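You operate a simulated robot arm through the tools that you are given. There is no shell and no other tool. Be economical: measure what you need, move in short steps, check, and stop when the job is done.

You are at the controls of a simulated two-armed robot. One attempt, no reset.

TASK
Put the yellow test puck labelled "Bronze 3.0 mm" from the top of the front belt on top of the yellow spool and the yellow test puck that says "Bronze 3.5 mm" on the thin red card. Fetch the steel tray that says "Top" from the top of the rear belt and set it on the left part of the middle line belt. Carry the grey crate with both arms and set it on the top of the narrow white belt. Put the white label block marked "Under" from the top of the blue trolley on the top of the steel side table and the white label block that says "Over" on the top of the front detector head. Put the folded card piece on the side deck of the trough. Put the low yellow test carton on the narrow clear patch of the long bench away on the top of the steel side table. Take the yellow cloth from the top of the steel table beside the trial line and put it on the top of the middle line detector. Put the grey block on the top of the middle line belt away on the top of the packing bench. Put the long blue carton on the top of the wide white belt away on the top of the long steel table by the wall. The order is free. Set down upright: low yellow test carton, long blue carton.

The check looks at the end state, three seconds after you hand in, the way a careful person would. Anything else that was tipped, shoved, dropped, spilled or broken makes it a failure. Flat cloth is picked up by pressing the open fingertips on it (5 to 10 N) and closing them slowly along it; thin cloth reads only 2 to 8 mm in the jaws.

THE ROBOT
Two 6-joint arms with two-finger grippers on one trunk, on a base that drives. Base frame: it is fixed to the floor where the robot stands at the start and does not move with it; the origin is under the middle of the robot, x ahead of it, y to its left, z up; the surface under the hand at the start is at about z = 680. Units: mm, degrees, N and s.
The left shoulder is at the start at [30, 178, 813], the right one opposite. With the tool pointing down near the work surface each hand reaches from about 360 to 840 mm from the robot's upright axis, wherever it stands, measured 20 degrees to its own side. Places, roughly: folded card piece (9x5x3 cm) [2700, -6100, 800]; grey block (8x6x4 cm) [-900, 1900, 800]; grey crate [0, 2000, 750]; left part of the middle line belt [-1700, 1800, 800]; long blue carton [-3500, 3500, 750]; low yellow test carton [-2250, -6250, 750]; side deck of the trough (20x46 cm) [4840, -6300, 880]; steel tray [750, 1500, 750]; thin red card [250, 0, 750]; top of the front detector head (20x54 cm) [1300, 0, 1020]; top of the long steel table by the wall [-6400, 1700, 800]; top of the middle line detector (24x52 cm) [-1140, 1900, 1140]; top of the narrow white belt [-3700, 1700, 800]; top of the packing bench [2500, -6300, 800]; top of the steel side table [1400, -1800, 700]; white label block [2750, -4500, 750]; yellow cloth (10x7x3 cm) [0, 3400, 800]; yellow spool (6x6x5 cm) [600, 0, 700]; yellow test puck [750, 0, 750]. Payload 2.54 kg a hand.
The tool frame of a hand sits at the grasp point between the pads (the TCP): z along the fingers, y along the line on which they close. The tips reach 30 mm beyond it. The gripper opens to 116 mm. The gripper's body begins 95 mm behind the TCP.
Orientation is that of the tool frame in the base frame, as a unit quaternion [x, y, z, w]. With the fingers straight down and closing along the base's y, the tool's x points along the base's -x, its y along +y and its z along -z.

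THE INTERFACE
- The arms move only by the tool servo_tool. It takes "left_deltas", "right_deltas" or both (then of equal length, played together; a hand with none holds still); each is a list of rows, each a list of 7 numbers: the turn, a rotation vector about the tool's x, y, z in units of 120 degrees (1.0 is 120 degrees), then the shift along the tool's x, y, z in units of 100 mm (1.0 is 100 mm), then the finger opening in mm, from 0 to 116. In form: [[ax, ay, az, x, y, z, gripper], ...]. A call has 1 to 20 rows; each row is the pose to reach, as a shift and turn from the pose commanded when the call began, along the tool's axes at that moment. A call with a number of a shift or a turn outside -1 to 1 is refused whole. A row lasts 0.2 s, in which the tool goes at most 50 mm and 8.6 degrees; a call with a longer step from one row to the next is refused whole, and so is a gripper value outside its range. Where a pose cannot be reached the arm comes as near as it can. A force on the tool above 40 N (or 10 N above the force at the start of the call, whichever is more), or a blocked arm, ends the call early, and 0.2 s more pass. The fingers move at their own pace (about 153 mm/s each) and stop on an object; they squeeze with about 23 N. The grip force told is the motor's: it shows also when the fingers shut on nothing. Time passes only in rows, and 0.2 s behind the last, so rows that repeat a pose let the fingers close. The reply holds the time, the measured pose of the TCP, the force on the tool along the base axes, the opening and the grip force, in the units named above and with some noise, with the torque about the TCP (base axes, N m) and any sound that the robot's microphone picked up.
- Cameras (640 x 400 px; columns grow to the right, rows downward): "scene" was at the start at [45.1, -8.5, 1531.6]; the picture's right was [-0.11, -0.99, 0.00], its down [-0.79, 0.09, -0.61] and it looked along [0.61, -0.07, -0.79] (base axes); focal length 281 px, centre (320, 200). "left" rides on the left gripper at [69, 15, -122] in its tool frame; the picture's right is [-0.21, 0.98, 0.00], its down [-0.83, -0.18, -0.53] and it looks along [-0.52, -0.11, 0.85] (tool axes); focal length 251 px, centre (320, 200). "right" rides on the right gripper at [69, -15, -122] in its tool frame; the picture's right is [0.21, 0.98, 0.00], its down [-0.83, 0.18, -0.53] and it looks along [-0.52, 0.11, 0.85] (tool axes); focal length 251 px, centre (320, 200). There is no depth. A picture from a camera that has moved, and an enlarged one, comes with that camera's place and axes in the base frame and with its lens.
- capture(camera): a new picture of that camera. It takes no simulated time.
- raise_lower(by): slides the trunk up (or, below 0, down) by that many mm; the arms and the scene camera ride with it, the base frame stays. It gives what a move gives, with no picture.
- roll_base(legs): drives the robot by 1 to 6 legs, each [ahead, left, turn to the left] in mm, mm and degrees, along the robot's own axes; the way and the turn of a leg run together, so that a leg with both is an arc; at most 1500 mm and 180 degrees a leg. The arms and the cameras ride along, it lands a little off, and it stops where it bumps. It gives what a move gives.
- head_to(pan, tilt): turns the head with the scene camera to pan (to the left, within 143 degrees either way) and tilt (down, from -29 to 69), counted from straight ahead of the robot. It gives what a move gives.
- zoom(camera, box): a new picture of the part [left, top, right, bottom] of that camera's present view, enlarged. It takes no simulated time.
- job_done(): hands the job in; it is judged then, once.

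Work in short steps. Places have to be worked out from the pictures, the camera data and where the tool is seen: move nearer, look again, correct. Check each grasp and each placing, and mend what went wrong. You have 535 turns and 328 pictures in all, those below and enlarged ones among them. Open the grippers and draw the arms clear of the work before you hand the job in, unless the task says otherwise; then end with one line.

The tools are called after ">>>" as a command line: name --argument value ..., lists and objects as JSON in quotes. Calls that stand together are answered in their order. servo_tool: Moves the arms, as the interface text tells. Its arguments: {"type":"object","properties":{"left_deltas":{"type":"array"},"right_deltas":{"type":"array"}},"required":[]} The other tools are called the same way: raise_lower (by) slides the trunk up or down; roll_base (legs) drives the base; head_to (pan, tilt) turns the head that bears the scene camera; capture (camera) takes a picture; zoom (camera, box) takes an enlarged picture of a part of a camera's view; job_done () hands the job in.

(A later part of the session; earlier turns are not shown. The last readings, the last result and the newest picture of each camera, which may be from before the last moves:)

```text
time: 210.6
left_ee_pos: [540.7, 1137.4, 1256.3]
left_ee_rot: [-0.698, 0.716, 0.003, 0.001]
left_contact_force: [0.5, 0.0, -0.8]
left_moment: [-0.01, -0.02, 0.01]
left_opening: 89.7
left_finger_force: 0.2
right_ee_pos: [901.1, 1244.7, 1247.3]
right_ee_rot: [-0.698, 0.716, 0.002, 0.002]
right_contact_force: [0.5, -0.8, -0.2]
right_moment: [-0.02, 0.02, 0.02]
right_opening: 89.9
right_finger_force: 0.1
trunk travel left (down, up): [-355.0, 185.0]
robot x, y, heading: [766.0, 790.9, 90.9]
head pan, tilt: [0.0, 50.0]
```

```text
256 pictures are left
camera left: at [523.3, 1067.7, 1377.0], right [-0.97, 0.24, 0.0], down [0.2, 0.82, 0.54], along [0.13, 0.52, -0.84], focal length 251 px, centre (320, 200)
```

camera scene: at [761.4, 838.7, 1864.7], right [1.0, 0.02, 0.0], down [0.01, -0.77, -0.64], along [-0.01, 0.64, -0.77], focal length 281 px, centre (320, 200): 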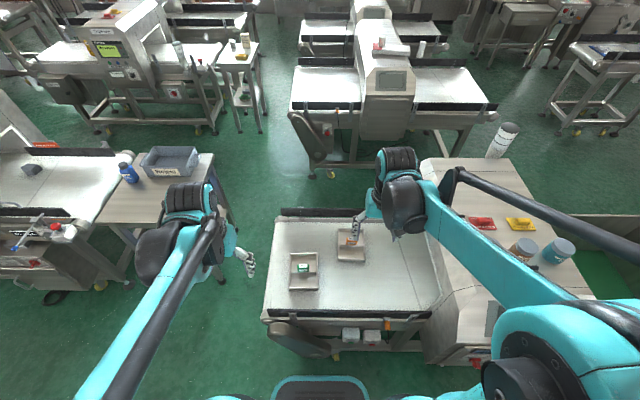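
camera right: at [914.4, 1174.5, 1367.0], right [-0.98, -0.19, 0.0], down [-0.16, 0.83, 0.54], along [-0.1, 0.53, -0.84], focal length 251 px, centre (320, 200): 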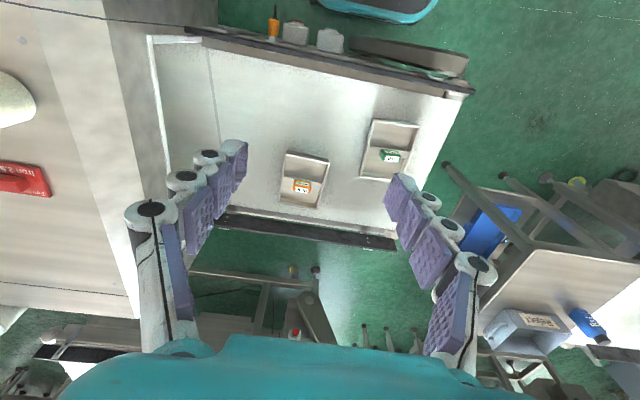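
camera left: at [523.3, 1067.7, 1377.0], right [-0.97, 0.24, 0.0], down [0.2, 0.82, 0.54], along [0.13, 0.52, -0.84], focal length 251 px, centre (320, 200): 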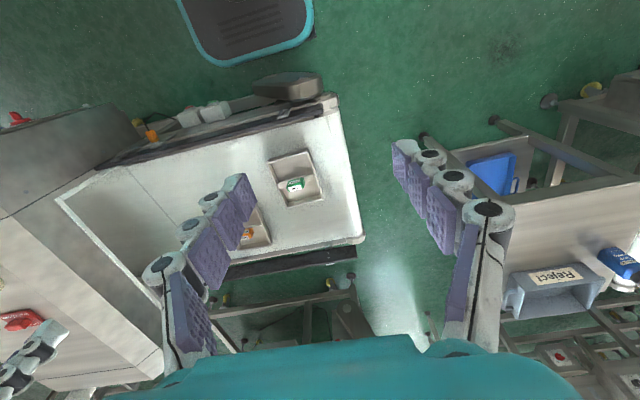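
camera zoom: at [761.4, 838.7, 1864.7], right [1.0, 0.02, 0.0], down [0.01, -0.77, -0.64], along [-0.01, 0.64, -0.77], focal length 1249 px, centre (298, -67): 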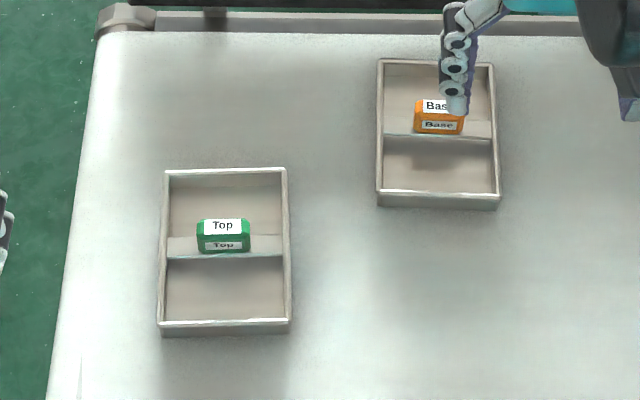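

The near-west tray bears "Top" at about (681,1396). I lower the trunk back and bring the left hand above it for a close look.

>>> raise_lower --by -330

>>> servo_tool --left_deltas '[[0, 0, 0, -0.33, -0.3, 0, 90], [0, 0, 0, -0.66, -0.6, 0, 90], [0, 0, 0, -1.0, -0.8, 0, 90]]'

>>> servo_tool --left_deltas '[[0, 0, 0, -0.33, -0.3, 0, 90], [0, 0, 0, -0.66, -0.54, 0, 90], [0, 0, 0, -1.0, -0.54, 0, 90]]'

>>> capture --camera "left"

```text
time: 213.8
left_ee_pos: [540.4, 1135.6, 925.9]
left_ee_rot: [-0.697, 0.717, 0.001, 0.002]
left_contact_force: [0.0, -0.4, -0.1]
left_moment: [-0.01, -0.01, 0.01]
left_opening: 89.7
left_finger_force: 0.0
right_ee_pos: [901.7, 1245.1, 917.1]
right_ee_rot: [-0.698, 0.716, 0.003, 0.003]
right_contact_force: [0.1, -0.4, -0.1]
right_moment: [0.01, -0.01, -0.03]
right_opening: 90.0
right_finger_force: 0.1
trunk travel left (down, up): [-25.0, 515.0]
robot x, y, heading: [764.2, 793.3, 90.7]
head pan, tilt: [0.0, 50.0]
```

```text
time: 214.6
left_ee_pos: [625.1, 1235.6, 925.7]
left_ee_rot: [-0.698, 0.716, 0.002, 0.0]
left_contact_force: [0.1, 0.7, -0.4]
left_moment: [-0.01, 0.0, 0.03]
left_opening: 90.1
left_finger_force: 0.1
right_ee_pos: [901.2, 1245.7, 915.9]
right_ee_rot: [-0.698, 0.716, 0.002, 0.002]
right_contact_force: [-0.8, 0.7, -0.1]
right_moment: [-0.04, 0.01, 0.01]
right_opening: 90.3
right_finger_force: 0.0
trunk travel left (down, up): [-25.0, 515.0]
robot x, y, heading: [759.9, 790.1, 90.8]
head pan, tilt: [0.0, 50.0]
```

```text
time: 215.4
left_ee_pos: [680.9, 1336.3, 927.6]
left_ee_rot: [-0.697, 0.717, 0.001, 0.001]
left_contact_force: [0.4, 0.1, 0.3]
left_moment: [-0.02, 0.01, 0.01]
left_opening: 90.3
left_finger_force: 0.1
right_ee_pos: [901.6, 1245.6, 916.2]
right_ee_rot: [-0.697, 0.717, 0.002, 0.002]
right_contact_force: [-0.5, 0.9, 0.0]
right_moment: [-0.04, -0.03, -0.03]
right_opening: 90.0
right_finger_force: 0.0
trunk travel left (down, up): [-25.0, 515.0]
robot x, y, heading: [762.2, 794.3, 90.9]
head pan, tilt: [0.0, 50.0]
```

```text
255 pictures are left
camera left: at [662.9, 1267.5, 1049.0], right [-0.97, 0.24, 0.0], down [0.2, 0.82, 0.54], along [0.13, 0.52, -0.84], focal length 251 px, centre (320, 200)
```

left: 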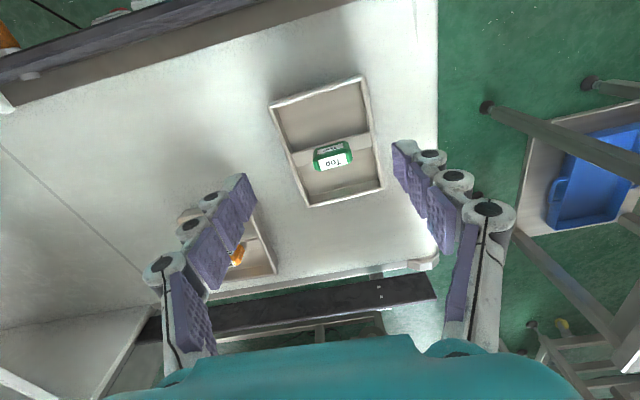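

>>> zoom --camera "left" --box '[260, 70, 400, 215]'

>>> zoom --camera "scene" --box '[280, 70, 400, 150]'

```text
2.76 times, centred on (330, 142) of left
camera zoom: at [662.9, 1267.5, 1049.0], right [-0.97, 0.24, 0.0], down [0.2, 0.82, 0.54], along [0.13, 0.52, -0.84], focal length 694 px, centre (292, 359)
```

zoom: 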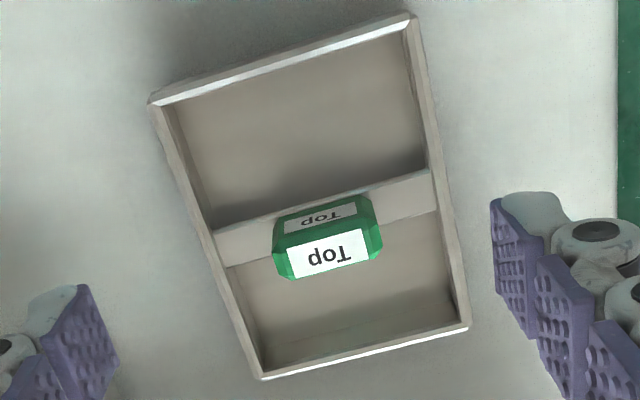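

```text
5.00 times, centred on (340, 110) of scene
camera zoom: at [761.4, 839.9, 1534.6], right [1.0, 0.02, 0.0], down [0.01, -0.77, -0.64], along [-0.01, 0.64, -0.77], focal length 1405 px, centre (220, 650)
```

zoom: 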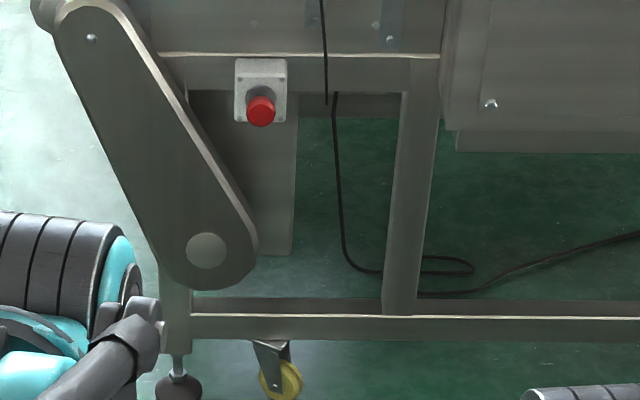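

It has a green handle block on a cross web: I'll grip that across its thin side (along y). Turn the left wrist −91° and move above it.

>>> servo_tool --left_deltas '[[0, 0, -0.07, -0.2, 0, 0, 70], [0, 0, -0.14, -0.4, 0, 0, 70], [0, 0, -0.21, -0.6, 0, 0, 70], [0, 0, -0.28, -0.6, 0, 0, 70], [0, 0, -0.35, -0.6, 0, 0, 70], [0, 0, -0.42, -0.6, 0, 0.1, 70], [0, 0, -0.49, -0.6, 0, 0.2, 70], [0, 0, -0.56, -0.6, 0, 0.3, 70], [0, 0, -0.63, -0.6, 0, 0.4, 70], [0, 0, -0.7, -0.6, 0, 0.6, 70], [0, 0, -0.76, -0.6, 0, 0.75, 70]]'

>>> capture --camera "left"

```text
time: 217.8
left_ee_pos: [682.6, 1394.3, 850.3]
left_ee_rot: [1.0, -0.001, -0.001, -0.002]
left_contact_force: [-0.2, 0.4, 1.1]
left_moment: [0.0, 0.02, 0.0]
left_opening: 69.8
left_finger_force: 0.0
right_ee_pos: [901.3, 1244.7, 915.4]
right_ee_rot: [-0.698, 0.716, 0.002, 0.001]
right_contact_force: [-0.7, 0.7, 0.5]
right_moment: [-0.02, 0.0, 0.02]
right_opening: 90.1
right_finger_force: 0.0
trunk travel left (down, up): [-25.0, 515.0]
robot x, y, heading: [761.0, 791.3, 91.1]
head pan, tilt: [0.0, 50.0]
```

```text
252 pictures are left
camera left: at [750.5, 1377.9, 972.2], right [-0.22, -0.98, 0.0], down [-0.82, 0.18, 0.54], along [-0.52, 0.12, -0.84], focal length 251 px, centre (320, 200)
```

left: 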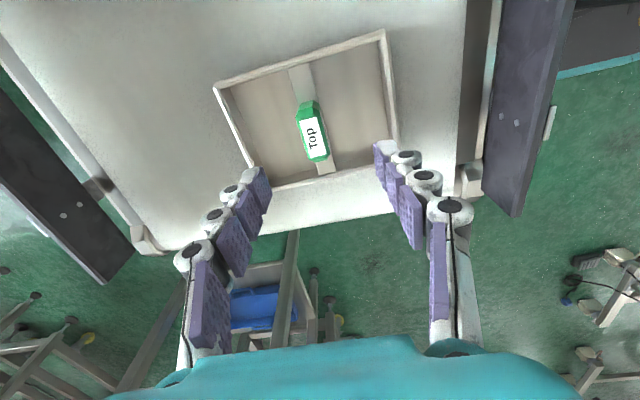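

Handle at slight offset (−8 tool y, +4 tool x). Correct while descending to z≈775.

>>> servo_tool --left_deltas '[[0, 0, 0, 0.04, -0.08, 0.25, 70], [0, 0, 0, 0.04, -0.08, 0.5, 70], [0, 0, 0, 0.04, -0.08, 0.75, 70]]'

>>> capture --camera "left"

```text
time: 218.6
left_ee_pos: [684.8, 1401.1, 776.1]
left_ee_rot: [1.0, -0.003, -0.001, -0.002]
left_contact_force: [-0.1, -0.2, -0.4]
left_moment: [-0.03, -0.02, 0.0]
left_opening: 69.9
left_finger_force: 0.0
right_ee_pos: [901.3, 1244.6, 915.6]
right_ee_rot: [-0.698, 0.716, 0.002, 0.003]
right_contact_force: [-0.5, 0.2, -0.3]
right_moment: [0.02, -0.02, 0.0]
right_opening: 90.0
right_finger_force: 0.1
trunk travel left (down, up): [-25.0, 515.0]
robot x, y, heading: [760.3, 792.1, 90.7]
head pan, tilt: [0.0, 50.0]
```

```text
251 pictures are left
camera left: at [753.9, 1384.7, 897.8], right [-0.22, -0.98, 0.0], down [-0.82, 0.18, 0.54], along [-0.52, 0.12, -0.84], focal length 251 px, centre (320, 200)
```

left: 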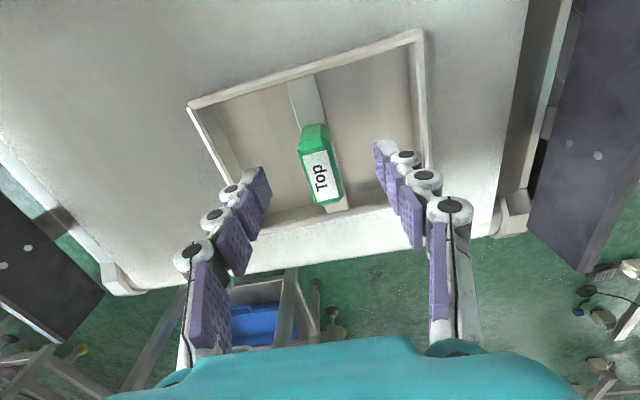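

Good. Lower 30 mm in small steps, watching force.

>>> servo_tool --left_deltas '[[0, 0, 0, -0.03, 0, 0.1, 70], [0, 0, 0, -0.03, 0, 0.2, 70], [0, 0, 0, -0.03, 0, 0.25, 70], [0, 0, 0, -0.03, 0, 0.3, 70]]'

>>> capture --camera "left"

```text
time: 219.6
left_ee_pos: [682.6, 1401.7, 747.0]
left_ee_rot: [1.0, -0.002, -0.002, -0.003]
left_contact_force: [-0.6, 0.3, 0.1]
left_moment: [-0.03, 0.0, 0.0]
left_opening: 69.9
left_finger_force: 0.1
right_ee_pos: [902.0, 1244.9, 917.0]
right_ee_rot: [-0.699, 0.715, 0.003, 0.003]
right_contact_force: [-0.9, -0.1, 0.9]
right_moment: [0.0, 0.01, 0.01]
right_opening: 90.1
right_finger_force: 0.0
trunk travel left (down, up): [-25.0, 515.0]
robot x, y, heading: [761.9, 786.5, 90.9]
head pan, tilt: [0.0, 50.0]
```

```text
250 pictures are left
camera left: at [750.7, 1386.1, 867.8], right [-0.22, -0.98, 0.0], down [-0.82, 0.18, 0.54], along [-0.52, 0.12, -0.84], focal length 251 px, centre (320, 200)
```

left: 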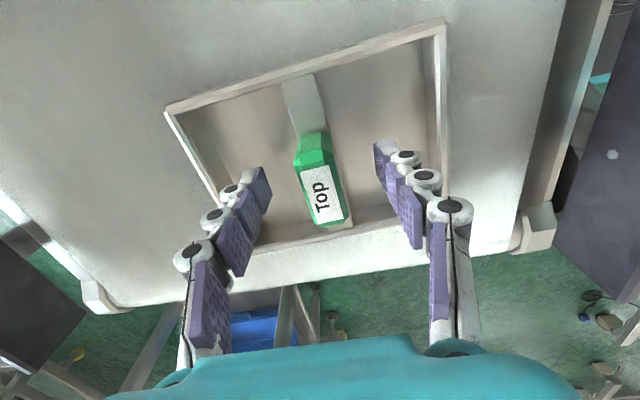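

Lower 6 more and close gently.

>>> servo_tool --left_deltas '[[0, 0, 0, 0, 0, 0.03, 70], [0, 0, 0, 0, 0, 0.06, 70], [0, 0, 0, 0, 0, 0.06, 50], [0, 0, 0, 0, 0, 0.06, 30], [0, 0, 0, 0, 0, 0.06, 10], [0, 0, 0, 0, 0, 0.06, 10]]'

>>> servo_tool --left_deltas '[[0, 0, 0, 0, 0, -0.1, 10], [0, 0, 0, 0, 0, -0.2, 10], [0, 0, 0, 0, 0, -0.3, 10], [0, 0, 0, 0, 0, -0.4, 10]]'

>>> capture --camera "left"

>>> capture --camera "right"

```text
time: 221.0
left_ee_pos: [682.9, 1403.0, 741.1]
left_ee_rot: [1.0, -0.003, -0.001, -0.002]
left_contact_force: [-0.3, 0.5, 0.3]
left_moment: [0.03, -0.2, 0.17]
left_opening: 21.5
left_finger_force: 23.3
right_ee_pos: [902.4, 1244.3, 917.7]
right_ee_rot: [-0.698, 0.716, 0.002, 0.003]
right_contact_force: [0.0, -1.1, 0.0]
right_moment: [-0.01, -0.01, 0.01]
right_opening: 89.9
right_finger_force: 0.2
trunk travel left (down, up): [-25.0, 515.0]
robot x, y, heading: [761.7, 790.6, 90.5]
head pan, tilt: [0.0, 50.0]
```

```text
time: 222.0
left_ee_pos: [682.5, 1403.2, 780.4]
left_ee_rot: [1.0, -0.003, -0.001, -0.003]
left_contact_force: [0.4, 0.1, -3.4]
left_moment: [0.01, 0.03, -0.01]
left_opening: 21.4
left_finger_force: 23.0
right_ee_pos: [903.5, 1244.4, 916.1]
right_ee_rot: [-0.698, 0.716, 0.002, 0.003]
right_contact_force: [0.5, 0.3, 0.5]
right_moment: [0.0, 0.03, 0.02]
right_opening: 90.1
right_finger_force: 0.0
trunk travel left (down, up): [-25.0, 515.0]
robot x, y, heading: [761.8, 791.7, 90.8]
head pan, tilt: [0.0, 50.0]
```

```text
249 pictures are left
camera left: at [750.8, 1385.7, 901.9], right [-0.22, -0.98, 0.0], down [-0.82, 0.18, 0.54], along [-0.52, 0.12, -0.84], focal length 251 px, centre (320, 200)
```

left: 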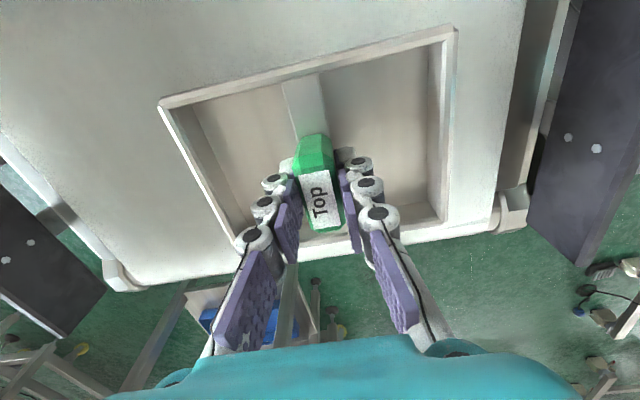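

```text
248 pictures are left
camera right: at [914.3, 1174.6, 1036.9], right [-0.98, -0.19, 0.0], down [-0.16, 0.83, 0.54], along [-0.1, 0.53, -0.84], focal length 251 px, centre (320, 200)
```

right: 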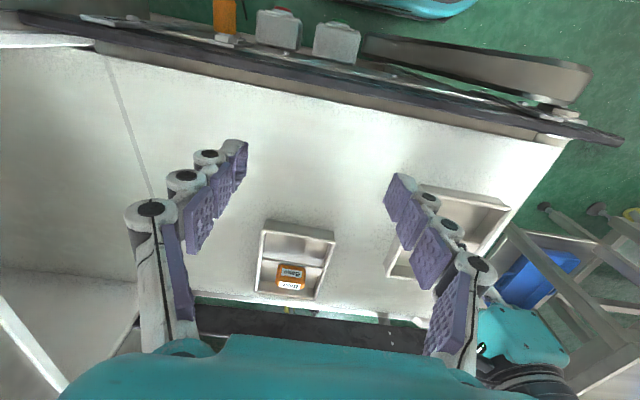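

Tray lifted level (≈3.4 N). Raise it, retract both hands, and then strafe west along the lane.

>>> servo_tool --left_deltas '[[0, 0, 0, 0, 0, -0.3, 10], [0, 0, 0, 0, 0, -0.6, 10], [0, 0, 0, 0, 0, -0.9, 10], [0, 0, 0, 0, 0, -1.0, 10]]'

>>> servo_tool --left_deltas '[[0, 0, 0, -0.1, 0.25, -0.2, 10], [0, 0, 0, -0.2, 0.5, -0.4, 10], [0, 0, 0, -0.3, 0.75, -0.5, 10], [0, 0, 0, -0.4, 1.0, -0.5, 10]]'

>>> servo_tool --left_deltas '[[0, 0, 0, -0.1, 0.25, 0, 10], [0, 0, 0, -0.2, 0.5, 0, 10], [0, 0, 0, -0.2, 0.7, 0, 10], [0, 0, 0, -0.2, 0.8, 0, 10]]' --right_deltas '[[0, 0, 0, 0.2, 0, -0.1, 90], [0, 0, 0, 0.4, 0, -0.2, 90], [0, 0, 0, 0.6, 0, -0.3, 90], [0, 0, 0, 0.7, 0, -0.4, 90]]'

>>> roll_base --legs '[[0, 820, 0], [0, 820, 0], [0, 800, -1]]'

>>> capture --camera "scene"

```text
time: 223.0
left_ee_pos: [682.6, 1401.4, 881.2]
left_ee_rot: [1.0, -0.002, -0.001, -0.003]
left_contact_force: [0.2, -1.5, -4.3]
left_moment: [-0.01, 0.0, -0.01]
left_opening: 21.3
left_finger_force: 22.9
right_ee_pos: [900.3, 1245.5, 917.0]
right_ee_rot: [-0.697, 0.717, 0.002, 0.003]
right_contact_force: [0.3, 0.3, -0.7]
right_moment: [0.0, 0.0, 0.01]
right_opening: 90.1
right_finger_force: 0.1
trunk travel left (down, up): [-25.0, 515.0]
robot x, y, heading: [762.5, 789.6, 90.9]
head pan, tilt: [0.0, 50.0]
```

```text
time: 224.0
left_ee_pos: [642.1, 1300.0, 931.1]
left_ee_rot: [1.0, -0.004, 0.0, -0.002]
left_contact_force: [-0.3, 0.1, -3.7]
left_moment: [-0.02, -0.01, -0.02]
left_opening: 21.4
left_finger_force: 22.8
right_ee_pos: [902.3, 1244.4, 916.8]
right_ee_rot: [-0.698, 0.716, 0.002, 0.002]
right_contact_force: [0.6, -0.8, 0.7]
right_moment: [0.0, -0.01, -0.02]
right_opening: 89.8
right_finger_force: 0.1
trunk travel left (down, up): [-25.0, 515.0]
robot x, y, heading: [760.7, 790.1, 91.0]
head pan, tilt: [0.0, 50.0]
```

```text
time: 225.0
left_ee_pos: [620.6, 1220.2, 930.9]
left_ee_rot: [1.0, -0.003, -0.001, -0.002]
left_contact_force: [-0.4, 0.0, -3.8]
left_moment: [0.0, -0.05, -0.01]
left_opening: 21.6
left_finger_force: 22.9
right_ee_pos: [898.1, 1174.1, 954.9]
right_ee_rot: [-0.697, 0.717, 0.003, 0.002]
right_contact_force: [-0.2, -0.6, -1.3]
right_moment: [0.0, 0.0, -0.03]
right_opening: 90.2
right_finger_force: 0.0
trunk travel left (down, up): [-25.0, 515.0]
robot x, y, heading: [758.7, 790.2, 91.0]
head pan, tilt: [0.0, 50.0]
```

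```text
time: 237.2
left_ee_pos: [-1785.6, 1174.4, 930.4]
left_ee_rot: [1.0, -0.013, 0.0, -0.002]
left_contact_force: [-0.5, 0.4, -3.5]
left_moment: [-0.01, -0.03, -0.01]
left_opening: 21.7
left_finger_force: 23.3
right_ee_pos: [-1508.9, 1122.3, 955.3]
right_ee_rot: [-0.69, 0.724, 0.002, 0.003]
right_contact_force: [0.2, 0.0, -0.2]
right_moment: [0.01, -0.01, 0.0]
right_opening: 90.3
right_finger_force: 0.1
trunk travel left (down, up): [-25.0, 515.0]
robot x, y, heading: [-1653.9, 748.9, 89.5]
head pan, tilt: [0.0, 50.0]
```

```text
247 pictures are left
camera scene: at [-1654.1, 791.5, 1534.7], right [1.0, 0.0, 0.0], down [0.0, -0.77, -0.64], along [0.0, 0.64, -0.77], focal length 281 px, centre (320, 200)
```

scene: 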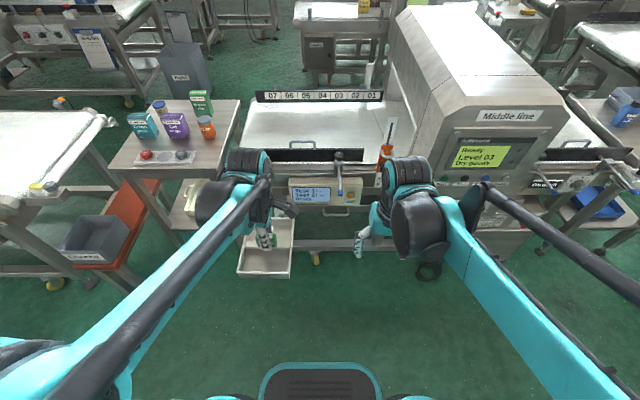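

The left part of the middle belt is straight ahead, around (−1680,1840). Raise the trunk 80 and approach 350 mm.

>>> raise_lower --by 80

>>> roll_base --legs '[[350, 0, 0.5]]'

>>> capture --camera "scene"

>>> capture --camera "right"

```text
time: 238.3
left_ee_pos: [-1786.8, 1176.8, 1009.9]
left_ee_rot: [1.0, -0.013, 0.0, -0.003]
left_contact_force: [0.9, 0.5, -2.6]
left_moment: [0.01, -0.02, -0.01]
left_opening: 21.8
left_finger_force: 23.3
right_ee_pos: [-1509.8, 1122.6, 1033.8]
right_ee_rot: [-0.691, 0.723, 0.003, 0.003]
right_contact_force: [0.3, 0.2, -0.9]
right_moment: [0.0, -0.04, 0.02]
right_opening: 90.1
right_finger_force: 0.0
trunk travel left (down, up): [-105.0, 435.0]
robot x, y, heading: [-1655.7, 745.5, 89.6]
head pan, tilt: [0.0, 50.0]
```

```text
time: 240.7
left_ee_pos: [-1789.8, 1531.3, 1010.4]
left_ee_rot: [1.0, -0.009, -0.001, -0.002]
left_contact_force: [0.0, 0.8, -4.6]
left_moment: [-0.02, -0.01, 0.01]
left_opening: 21.4
left_finger_force: 22.8
right_ee_pos: [-1513.3, 1482.5, 1034.4]
right_ee_rot: [-0.693, 0.721, 0.001, 0.001]
right_contact_force: [0.5, -0.1, -0.7]
right_moment: [0.0, 0.03, -0.02]
right_opening: 90.2
right_finger_force: 0.0
trunk travel left (down, up): [-105.0, 435.0]
robot x, y, heading: [-1650.3, 1104.8, 90.0]
head pan, tilt: [0.0, 50.0]
```

```text
246 pictures are left
camera scene: at [-1654.0, 1149.8, 1614.6], right [1.0, 0.0, 0.0], down [0.0, -0.77, -0.64], along [0.0, 0.64, -0.77], focal length 281 px, centre (320, 200)
```

scene: 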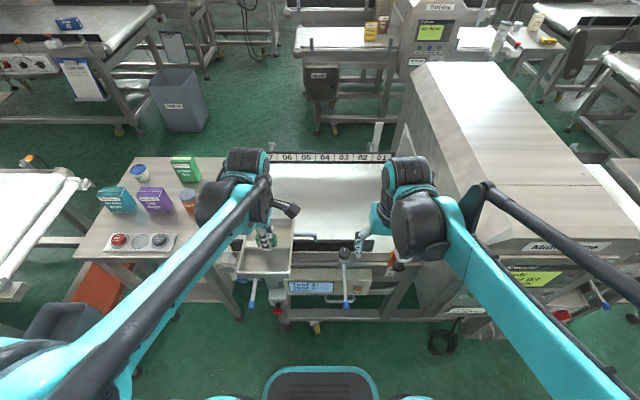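

```text
245 pictures are left
camera right: at [-1500.4, 1411.5, 1155.6], right [-0.98, -0.18, 0.0], down [-0.15, 0.83, 0.54], along [-0.09, 0.53, -0.84], focal length 251 px, centre (320, 200)
```

right: 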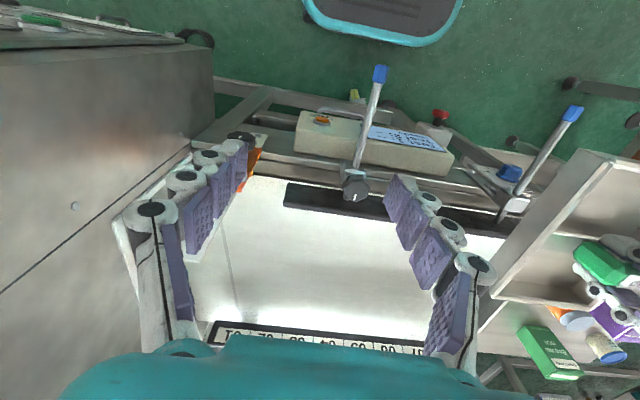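

Belt area y≈1660–2010 is free. Move the tray over (−1720,1830).

>>> servo_tool --left_deltas '[[0, 0, 0, 0.1, -0.33, 0, 10], [0, 0, 0, 0.2, -0.66, 0, 10], [0, 0, 0, 0.3, -1.0, 0, 10]]'

>>> servo_tool --left_deltas '[[0, 0, 0, 0.1, -0.33, 0, 10], [0, 0, 0, 0.2, -0.66, 0, 10], [0, 0, 0, 0.3, -1.0, 0, 10]]'

>>> servo_tool --left_deltas '[[0, 0, 0, 0.1, -0.33, 0, 10], [0, 0, 0, 0.1, -0.66, 0, 10], [0, 0, 0, 0.1, -1.0, 0, 10]]'

>>> capture --camera "left"

>>> zoom --camera "scene" --box '[200, 120, 440, 320]'

```text
time: 241.4
left_ee_pos: [-1758.1, 1632.3, 1010.0]
left_ee_rot: [1.0, -0.008, -0.001, -0.002]
left_contact_force: [-0.3, 1.3, -3.5]
left_moment: [-0.05, 0.01, -0.01]
left_opening: 21.5
left_finger_force: 22.8
right_ee_pos: [-1512.0, 1482.1, 1035.0]
right_ee_rot: [-0.693, 0.721, 0.002, 0.002]
right_contact_force: [-0.9, 0.6, -0.5]
right_moment: [-0.04, -0.01, -0.01]
right_opening: 89.9
right_finger_force: 0.1
trunk travel left (down, up): [-105.0, 435.0]
robot x, y, heading: [-1652.1, 1100.6, 90.2]
head pan, tilt: [0.0, 50.0]
```

```text
time: 242.2
left_ee_pos: [-1725.5, 1735.1, 1011.6]
left_ee_rot: [1.0, -0.008, -0.001, -0.001]
left_contact_force: [1.3, 0.5, -3.9]
left_moment: [-0.03, 0.01, 0.0]
left_opening: 21.8
left_finger_force: 22.5
right_ee_pos: [-1511.8, 1484.3, 1033.7]
right_ee_rot: [-0.693, 0.721, 0.002, 0.002]
right_contact_force: [-0.5, 0.9, -0.3]
right_moment: [-0.03, 0.01, -0.02]
right_opening: 90.1
right_finger_force: 0.1
trunk travel left (down, up): [-105.0, 435.0]
robot x, y, heading: [-1654.7, 1097.7, 90.6]
head pan, tilt: [0.0, 50.0]
```

```text
time: 243.1
left_ee_pos: [-1716.4, 1833.4, 1011.1]
left_ee_rot: [1.0, -0.009, 0.0, -0.002]
left_contact_force: [0.3, 0.7, -3.8]
left_moment: [-0.03, 0.03, -0.01]
left_opening: 21.8
left_finger_force: 23.7
right_ee_pos: [-1511.5, 1483.0, 1034.6]
right_ee_rot: [-0.693, 0.721, 0.001, 0.002]
right_contact_force: [0.2, 1.0, 0.1]
right_moment: [-0.01, 0.01, -0.01]
right_opening: 90.1
right_finger_force: 0.1
trunk travel left (down, up): [-105.0, 435.0]
robot x, y, heading: [-1655.6, 1101.5, 90.1]
head pan, tilt: [0.0, 50.0]
```

```text
244 pictures are left
camera left: at [-1647.1, 1817.1, 1132.7], right [-0.23, -0.97, 0.0], down [-0.82, 0.19, 0.54], along [-0.52, 0.13, -0.84], focal length 251 px, centre (320, 200)
```

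left: 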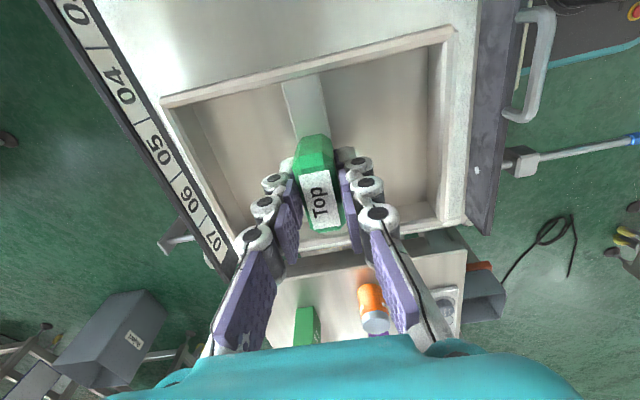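

```text
2.00 times, centred on (320, 220) of scene
camera zoom: at [-1653.7, 1151.2, 1614.5], right [1.0, 0.0, 0.0], down [0.0, -0.77, -0.64], along [0.0, 0.64, -0.77], focal length 562 px, centre (320, 160)
```

zoom: 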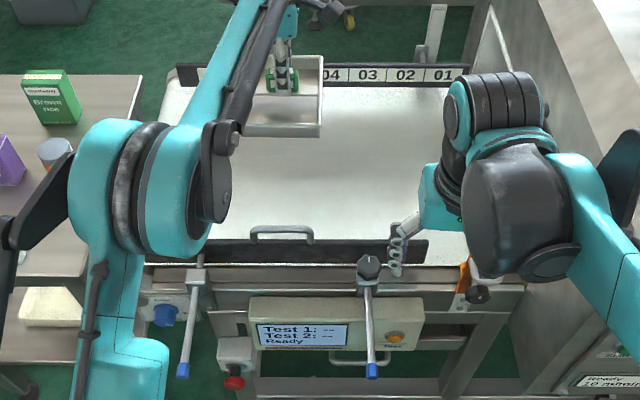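

Tray is over clear belt between the rails. Descend 100, then slower.

>>> servo_tool --left_deltas '[[0, 0, 0, 0, 0, 0.25, 10], [0, 0, 0, 0, 0, 0.5, 10], [0, 0, 0, 0, 0, 0.75, 10], [0, 0, 0, 0, 0, 1.0, 10]]'

>>> servo_tool --left_deltas '[[0, 0, 0, 0, 0, 0.05, 10], [0, 0, 0, 0, 0, 0.1, 10], [0, 0, 0, 0, 0, 0.15, 10], [0, 0, 0, 0, 0, 0.2, 10], [0, 0, 0, 0, 0, 0.25, 10], [0, 0, 0, 0, 0, 0.3, 10], [0, 0, 0, 0, 0, 0.35, 10], [0, 0, 0, 0, 0, 0.4, 10]]'

>>> zoom --camera "scene" --box '[230, 120, 390, 240]'

```text
time: 244.1
left_ee_pos: [-1715.3, 1830.1, 911.6]
left_ee_rot: [1.0, -0.009, -0.001, -0.003]
left_contact_force: [0.0, 0.4, -3.4]
left_moment: [0.02, 0.0, -0.01]
left_opening: 21.5
left_finger_force: 23.2
right_ee_pos: [-1513.0, 1481.9, 1035.5]
right_ee_rot: [-0.694, 0.72, 0.002, 0.002]
right_contact_force: [-0.3, 0.4, 0.2]
right_moment: [0.0, 0.0, 0.02]
right_opening: 90.0
right_finger_force: 0.1
trunk travel left (down, up): [-105.0, 435.0]
robot x, y, heading: [-1651.2, 1102.0, 90.0]
head pan, tilt: [0.0, 50.0]
```

```text
time: 245.8
left_ee_pos: [-1714.3, 1831.6, 871.9]
left_ee_rot: [1.0, -0.01, -0.001, -0.003]
left_contact_force: [0.8, -0.6, -4.1]
left_moment: [-0.01, -0.04, 0.01]
left_opening: 21.5
left_finger_force: 23.2
right_ee_pos: [-1513.5, 1480.7, 1035.3]
right_ee_rot: [-0.693, 0.72, 0.003, 0.003]
right_contact_force: [0.3, 0.2, -0.8]
right_moment: [0.0, 0.0, -0.02]
right_opening: 90.1
right_finger_force: 0.1
trunk travel left (down, up): [-105.0, 435.0]
robot x, y, heading: [-1652.6, 1100.3, 90.4]
head pan, tilt: [0.0, 50.0]
```

```text
3.33 times, centred on (310, 180) of scene
camera zoom: at [-1653.9, 1149.0, 1614.6], right [1.0, 0.0, 0.0], down [0.0, -0.77, -0.64], along [0.0, 0.64, -0.77], focal length 936 px, centre (353, 267)
```

zoom: 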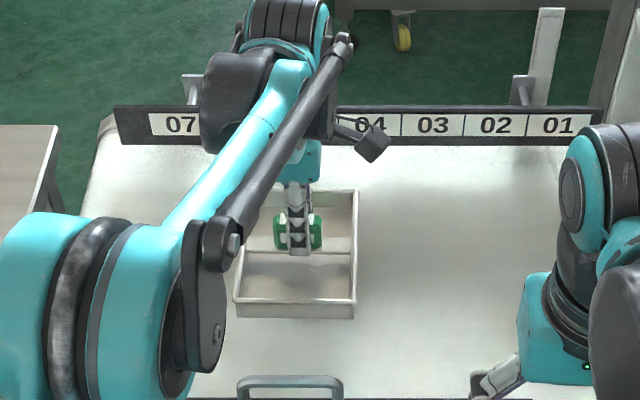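

Continue lowering in 4 mm steps.

>>> servo_tool --left_deltas '[[0, 0, 0, 0, 0, 0.05, 10], [0, 0, 0, 0, 0, 0.1, 10], [0, 0, 0, 0, 0, 0.14, 10], [0, 0, 0, 0, 0, 0.18, 10], [0, 0, 0, 0, 0, 0.22, 10], [0, 0, 0, 0, 0, 0.26, 10], [0, 0, 0, 0, 0, 0.3, 10], [0, 0, 0, 0, 0, 0.33, 10], [0, 0, 0, 0, 0, 0.36, 10]]'

```text
time: 247.8
left_ee_pos: [-1714.1, 1830.3, 836.3]
left_ee_rot: [1.0, -0.008, -0.001, -0.003]
left_contact_force: [-0.3, -0.1, -3.4]
left_moment: [0.01, 0.0, 0.04]
left_opening: 21.6
left_finger_force: 23.1
right_ee_pos: [-1512.0, 1481.4, 1034.8]
right_ee_rot: [-0.694, 0.72, 0.002, 0.003]
right_contact_force: [0.1, -0.3, -0.1]
right_moment: [0.05, -0.01, -0.03]
right_opening: 89.8
right_finger_force: 0.1
trunk travel left (down, up): [-105.0, 435.0]
robot x, y, heading: [-1653.9, 1097.5, 90.2]
head pan, tilt: [0.0, 50.0]
```

>>> servo_tool --left_deltas '[[0, 0, 0, 0, 0, 0.03, 10], [0, 0, 0, 0, 0, 0.06, 10], [0, 0, 0, 0, 0, 0.09, 10], [0, 0, 0, 0, 0, 0.12, 10], [0, 0, 0, 0, 0, 0.15, 10], [0, 0, 0, 0, 0, 0.18, 10], [0, 0, 0, 0, 0, 0.21, 10], [0, 0, 0, 0, 0, 0.24, 10], [0, 0, 0, 0, 0, 0.27, 10], [0, 0, 0, 0, 0, 0.3, 10]]'

>>> zoom --camera "scene" --box '[230, 120, 390, 240]'

```text
time: 249.8
left_ee_pos: [-1714.0, 1830.7, 815.0]
left_ee_rot: [1.0, -0.008, 0.0, -0.004]
left_contact_force: [-0.9, -6.2, 20.9]
left_moment: [-0.18, 0.01, 0.13]
left_opening: 21.7
left_finger_force: 23.1
right_ee_pos: [-1512.9, 1479.8, 1035.9]
right_ee_rot: [-0.694, 0.72, 0.003, 0.003]
right_contact_force: [-0.7, -0.1, 0.2]
right_moment: [0.0, -0.02, -0.01]
right_opening: 90.2
right_finger_force: 0.0
trunk travel left (down, up): [-105.0, 435.0]
robot x, y, heading: [-1654.5, 1100.3, 90.2]
head pan, tilt: [0.0, 50.0]
stopped in row 9 (left hand): the force on the tool passed its limit at 45 N (the readings are from after the stop); the commanded pose is now the measured one
```

```text
3.33 times, centred on (310, 180) of scene
camera zoom: at [-1653.8, 1145.0, 1614.8], right [1.0, 0.0, 0.0], down [0.0, -0.76, -0.64], along [0.0, 0.64, -0.76], focal length 936 px, centre (353, 267)
```

zoom: 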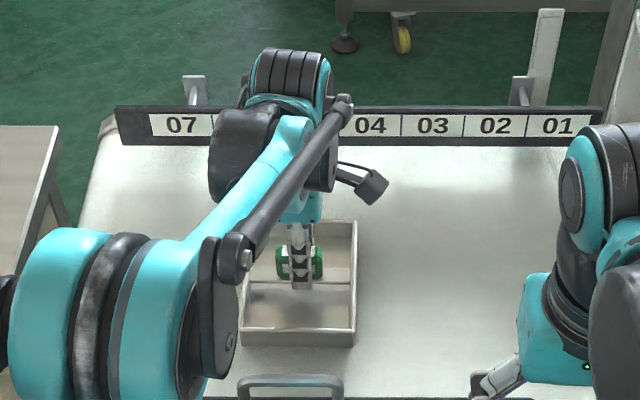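

Seated at TCP 815. Ease up 1 mm, open, lift.

>>> servo_tool --left_deltas '[[0, 0, 0, 0, 0, -0.01, 10], [0, 0, 0, 0, 0, -0.01, 35], [0, 0, 0, 0, 0, -0.01, 60], [0, 0, 0, 0, 0, -0.01, 70], [0, 0, 0, 0, 0, -0.2, 70], [0, 0, 0, 0, 0, -0.6, 70], [0, 0, 0, 0, 0, -1.0, 70]]'

>>> servo_tool --left_deltas '[[0, 0, 0, 0, 0, -0.4, 70], [0, 0, 0, 0, 0.1, -0.8, 70], [0, 0, 0, 0, 0.5, -0.9, 70], [0, 0, 0, 0, 0.9, -1.0, 70]]'

>>> capture --camera "left"

```text
time: 251.4
left_ee_pos: [-1715.6, 1831.3, 913.1]
left_ee_rot: [1.0, -0.009, -0.001, -0.004]
left_contact_force: [-0.1, -0.3, -0.1]
left_moment: [0.02, 0.03, -0.01]
left_opening: 70.1
left_finger_force: 0.1
right_ee_pos: [-1512.7, 1481.1, 1034.5]
right_ee_rot: [-0.694, 0.72, 0.002, 0.003]
right_contact_force: [-0.1, -0.7, -0.3]
right_moment: [-0.02, -0.01, 0.03]
right_opening: 90.2
right_finger_force: 0.1
trunk travel left (down, up): [-105.0, 435.0]
robot x, y, heading: [-1654.4, 1105.5, 90.3]
head pan, tilt: [0.0, 50.0]
```

```text
time: 252.4
left_ee_pos: [-1718.2, 1742.0, 1013.0]
left_ee_rot: [1.0, -0.008, -0.001, -0.005]
left_contact_force: [-0.4, -0.6, 0.3]
left_moment: [-0.02, 0.03, -0.01]
left_opening: 70.0
left_finger_force: 0.0
right_ee_pos: [-1513.3, 1480.3, 1036.5]
right_ee_rot: [-0.693, 0.721, 0.003, 0.002]
right_contact_force: [0.3, 0.0, -0.4]
right_moment: [0.01, -0.02, 0.0]
right_opening: 90.3
right_finger_force: 0.1
trunk travel left (down, up): [-105.0, 435.0]
robot x, y, heading: [-1655.6, 1098.7, 90.4]
head pan, tilt: [0.0, 50.0]
```

```text
240 pictures are left
camera left: at [-1649.7, 1723.9, 1133.9], right [-0.23, -0.97, -0.01], down [-0.82, 0.19, 0.54], along [-0.52, 0.13, -0.84], focal length 251 px, centre (320, 200)
```

left: 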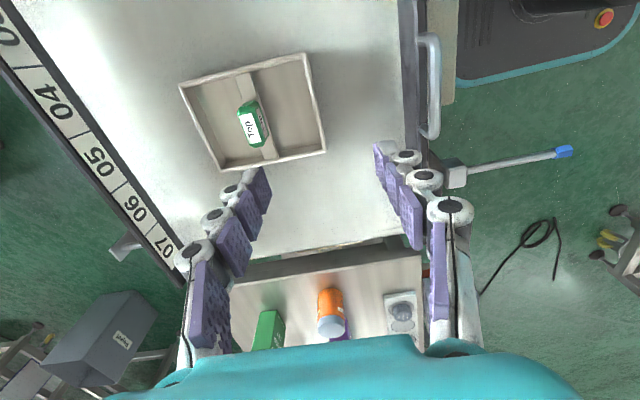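

Tray placed. Now I survey the surroundings to plan the way to the cloth table and crate.

>>> head_to --pan 65 --tilt 25

>>> capture --camera "scene"

>>> head_to --pan -45 --tilt 25

>>> capture --camera "scene"

>>> head_to --pan 0 --tilt 20

>>> capture --camera "scene"

```text
time: 253.7
left_ee_pos: [-1717.7, 1742.1, 1011.9]
left_ee_rot: [1.0, -0.009, -0.001, -0.004]
left_contact_force: [0.0, 1.2, -0.2]
left_moment: [0.03, -0.02, -0.01]
left_opening: 69.9
left_finger_force: 0.0
right_ee_pos: [-1512.8, 1481.1, 1035.1]
right_ee_rot: [-0.694, 0.72, 0.002, 0.002]
right_contact_force: [0.0, -0.1, 0.0]
right_moment: [-0.01, 0.0, -0.01]
right_opening: 90.0
right_finger_force: 0.1
trunk travel left (down, up): [-105.0, 435.0]
robot x, y, heading: [-1654.1, 1100.5, 90.3]
head pan, tilt: [65.0, 25.0]
```

```text
239 pictures are left
camera scene: at [-1737.2, 1110.1, 1652.1], right [0.42, 0.91, 0.0], down [0.38, -0.18, -0.91], along [-0.82, 0.38, -0.42], focal length 281 px, centre (320, 200)
```

scene: 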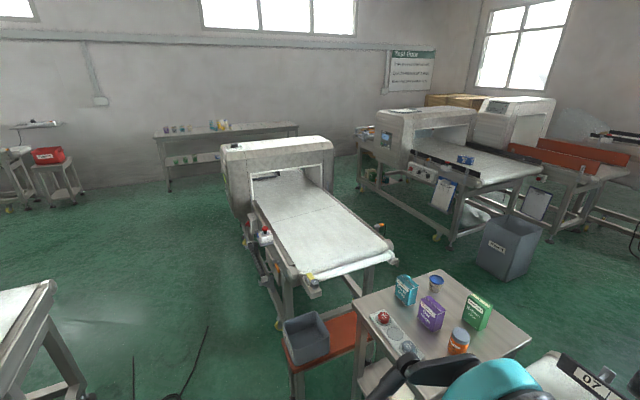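

```text
time: 255.6
left_ee_pos: [-1717.0, 1741.6, 1013.2]
left_ee_rot: [1.0, -0.009, -0.001, -0.003]
left_contact_force: [0.2, -0.1, -0.2]
left_moment: [0.02, -0.03, -0.01]
left_opening: 69.8
left_finger_force: 0.0
right_ee_pos: [-1512.4, 1482.0, 1035.0]
right_ee_rot: [-0.694, 0.72, 0.002, 0.003]
right_contact_force: [0.0, 0.4, -0.3]
right_moment: [0.0, -0.01, -0.02]
right_opening: 90.0
right_finger_force: 0.0
trunk travel left (down, up): [-105.0, 435.0]
robot x, y, heading: [-1655.1, 1101.7, 90.2]
head pan, tilt: [-45.0, 25.0]
```

```text
238 pictures are left
camera scene: at [-1588.8, 1136.9, 1652.2], right [0.71, -0.7, 0.0], down [-0.3, -0.3, -0.91], along [0.64, 0.64, -0.42], focal length 281 px, centre (320, 200)
```

scene: 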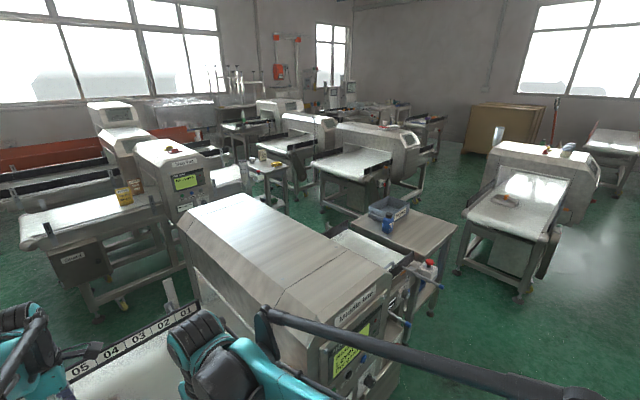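

```text
time: 256.7
left_ee_pos: [-1717.8, 1742.1, 1012.5]
left_ee_rot: [1.0, -0.009, -0.001, -0.002]
left_contact_force: [0.2, -0.8, -0.4]
left_moment: [0.03, 0.01, -0.02]
left_opening: 70.1
left_finger_force: 0.1
right_ee_pos: [-1512.0, 1481.0, 1034.9]
right_ee_rot: [-0.693, 0.721, 0.003, 0.002]
right_contact_force: [0.1, 0.1, -0.8]
right_moment: [-0.03, -0.03, 0.05]
right_opening: 90.0
right_finger_force: 0.1
trunk travel left (down, up): [-105.0, 435.0]
robot x, y, heading: [-1653.5, 1100.3, 89.8]
head pan, tilt: [0.0, 20.0]
```

```text
237 pictures are left
camera scene: at [-1653.9, 1164.6, 1660.2], right [1.0, 0.0, 0.0], down [0.0, -0.34, -0.94], along [0.0, 0.94, -0.34], focal length 281 px, centre (320, 200)
```

scene: 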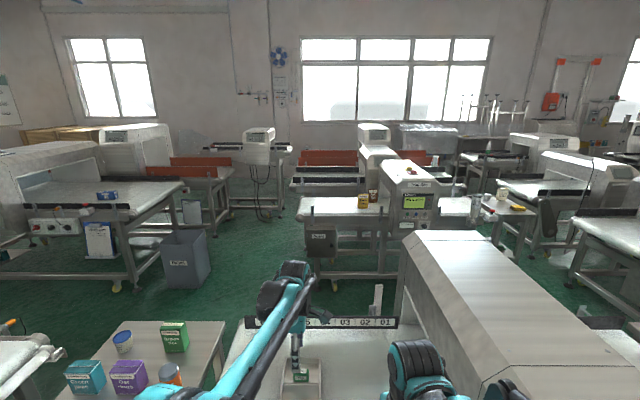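

Plan: next the grey crate (reachable from this lane), to the narrow white belt at x≈−3300. Retract and straighten the left hand, then drive to the reject table.

>>> servo_tool --left_deltas '[[0, 0, 0, 0, 0.33, 0, 90], [0, 0, 0, 0, 0.66, 0, 90], [0, 0, 0, 0, 1.0, 0, 90]]'

>>> servo_tool --left_deltas '[[0, 0, 0.07, 0, 0.3, 0, 90], [0, 0, 0.14, 0, 0.6, 0, 90], [0, 0, 0.21, 0, 0.9, 0, 90], [0, 0, 0.28, 0, 1, 0, 90], [0, 0, 0.35, 0, 1, 0, 90], [0, 0, 0.42, 0, 1, 0, 90], [0, 0, 0.49, 0, 1, 0, 90], [0, 0, 0.56, 0, 1, 0, 90], [0, 0, 0.63, 0, 1, 0, 90], [0, 0, 0.7, 0, 1, 0, 90], [0, 0, 0.76, 0, 1, 0, 90]]'

>>> roll_base --legs '[[-230, 0, 0], [0, -780, 0], [0, -780, 0], [230, 0, 0]]'

>>> head_to --pan 0 --tilt 40

>>> capture --camera "scene"

```text
time: 257.5
left_ee_pos: [-1718.8, 1637.1, 1011.6]
left_ee_rot: [1.0, -0.009, -0.001, -0.005]
left_contact_force: [0.1, -0.5, 0.9]
left_moment: [0.03, 0.0, -0.03]
left_opening: 90.3
left_finger_force: 0.2
right_ee_pos: [-1511.8, 1479.3, 1036.6]
right_ee_rot: [-0.693, 0.721, 0.002, 0.002]
right_contact_force: [0.0, 0.3, -1.1]
right_moment: [0.04, -0.02, 0.01]
right_opening: 90.0
right_finger_force: 0.0
trunk travel left (down, up): [-105.0, 435.0]
robot x, y, heading: [-1652.7, 1100.7, 90.2]
head pan, tilt: [0.0, 20.0]
```

```text
time: 259.9
left_ee_pos: [-1720.6, 1540.4, 1010.9]
left_ee_rot: [-0.693, 0.721, 0.004, 0.003]
left_contact_force: [0.9, -0.9, -0.2]
left_moment: [0.01, 0.01, 0.0]
left_opening: 90.0
left_finger_force: 0.1
right_ee_pos: [-1513.1, 1481.7, 1036.3]
right_ee_rot: [-0.693, 0.721, 0.002, 0.002]
right_contact_force: [-0.1, -0.9, -1.0]
right_moment: [0.03, 0.0, -0.01]
right_opening: 89.9
right_finger_force: 0.0
trunk travel left (down, up): [-105.0, 435.0]
robot x, y, heading: [-1653.1, 1101.5, 90.0]
head pan, tilt: [0.0, 20.0]
```

```text
time: 270.6
left_ee_pos: [-171.1, 1550.8, 1008.5]
left_ee_rot: [-0.698, 0.716, 0.003, 0.001]
left_contact_force: [1.0, 0.7, 0.0]
left_moment: [-0.05, -0.01, 0.01]
left_opening: 89.9
left_finger_force: 0.0
right_ee_pos: [36.5, 1493.1, 1034.5]
right_ee_rot: [-0.697, 0.717, 0.001, 0.002]
right_contact_force: [-0.1, 0.3, -0.1]
right_moment: [-0.02, 0.0, 0.0]
right_opening: 89.9
right_finger_force: 0.1
trunk travel left (down, up): [-105.0, 435.0]
robot x, y, heading: [-99.0, 1112.3, 90.9]
head pan, tilt: [0.0, 20.0]
```

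```text
time: 271.4
left_ee_pos: [-171.0, 1550.2, 1010.7]
left_ee_rot: [-0.698, 0.716, 0.003, 0.001]
left_contact_force: [-0.7, 0.4, 0.2]
left_moment: [0.0, 0.01, 0.0]
left_opening: 90.0
left_finger_force: 0.0
right_ee_pos: [36.0, 1492.1, 1034.7]
right_ee_rot: [-0.697, 0.717, 0.002, 0.002]
right_contact_force: [0.0, -0.6, 0.1]
right_moment: [0.0, 0.02, -0.01]
right_opening: 90.2
right_finger_force: 0.0
trunk travel left (down, up): [-105.0, 435.0]
robot x, y, heading: [-104.9, 1115.6, 91.0]
head pan, tilt: [0.0, 40.0]
```

```text
236 pictures are left
camera scene: at [-100.9, 1166.7, 1628.9], right [1.0, 0.02, 0.0], down [0.01, -0.64, -0.77], along [-0.01, 0.77, -0.64], focal length 281 px, centre (320, 200)
```

scene: 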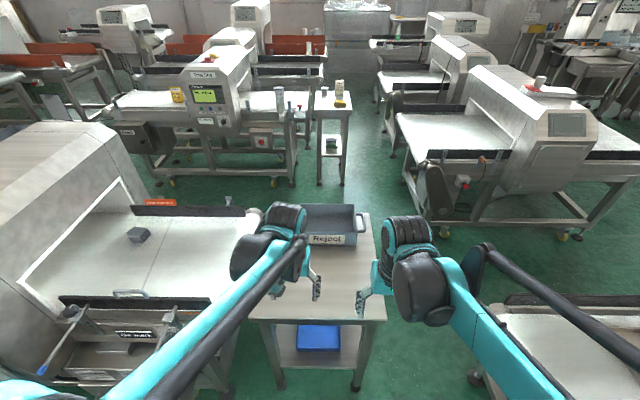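

>>> zoom --camera "scene" --box '[260, 180, 400, 270]'

>>> zoom --camera "scene" --box '[290, 70, 370, 130]'

```text
4.44 times, centred on (330, 225) of scene
camera zoom: at [-100.9, 1166.7, 1628.9], right [1.0, 0.02, 0.0], down [0.01, -0.64, -0.77], along [-0.01, 0.77, -0.64], focal length 1249 px, centre (276, 89)
```

zoom: 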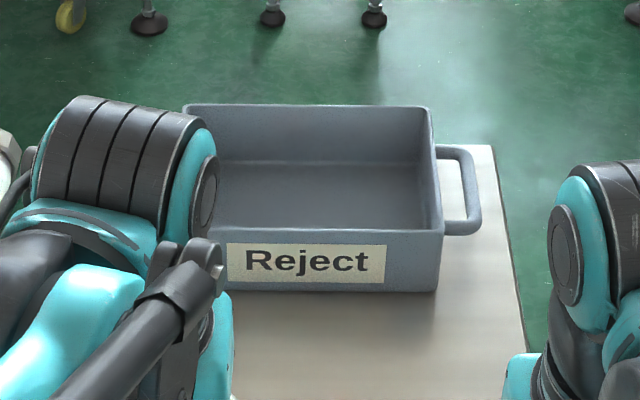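

```text
6.67 times, centred on (330, 100) of scene
camera zoom: at [-100.9, 1166.7, 1628.9], right [1.0, 0.02, 0.0], down [0.01, -0.64, -0.77], along [-0.01, 0.77, -0.64], focal length 1873 px, centre (253, 867)
```

zoom: 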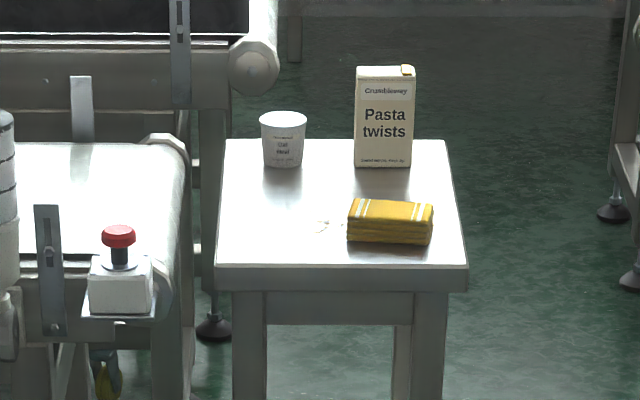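

Crate has loop handles on both sides; the cloth is a folded yellow one on the table. I look with both wrist cameras to locate the handles.

>>> capture --camera "right"

>>> capture --camera "left"

```text
233 pictures are left
camera right: at [49.6, 1422.6, 1155.9], right [-0.98, -0.19, 0.0], down [-0.16, 0.83, 0.54], along [-0.1, 0.53, -0.84], focal length 251 px, centre (320, 200)
```

right: 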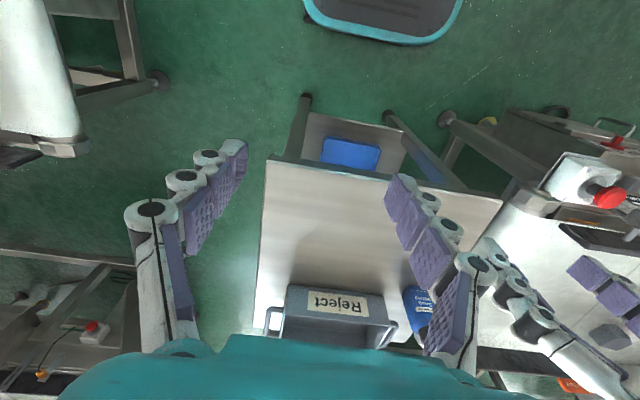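

```text
232 pictures are left
camera left: at [-189.1, 1480.8, 1131.2], right [-0.97, 0.24, 0.0], down [0.2, 0.82, 0.54], along [0.13, 0.52, -0.84], focal length 251 px, centre (320, 200)
```

left: 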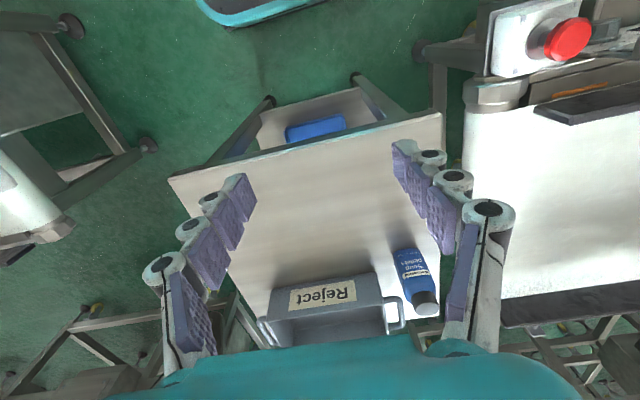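

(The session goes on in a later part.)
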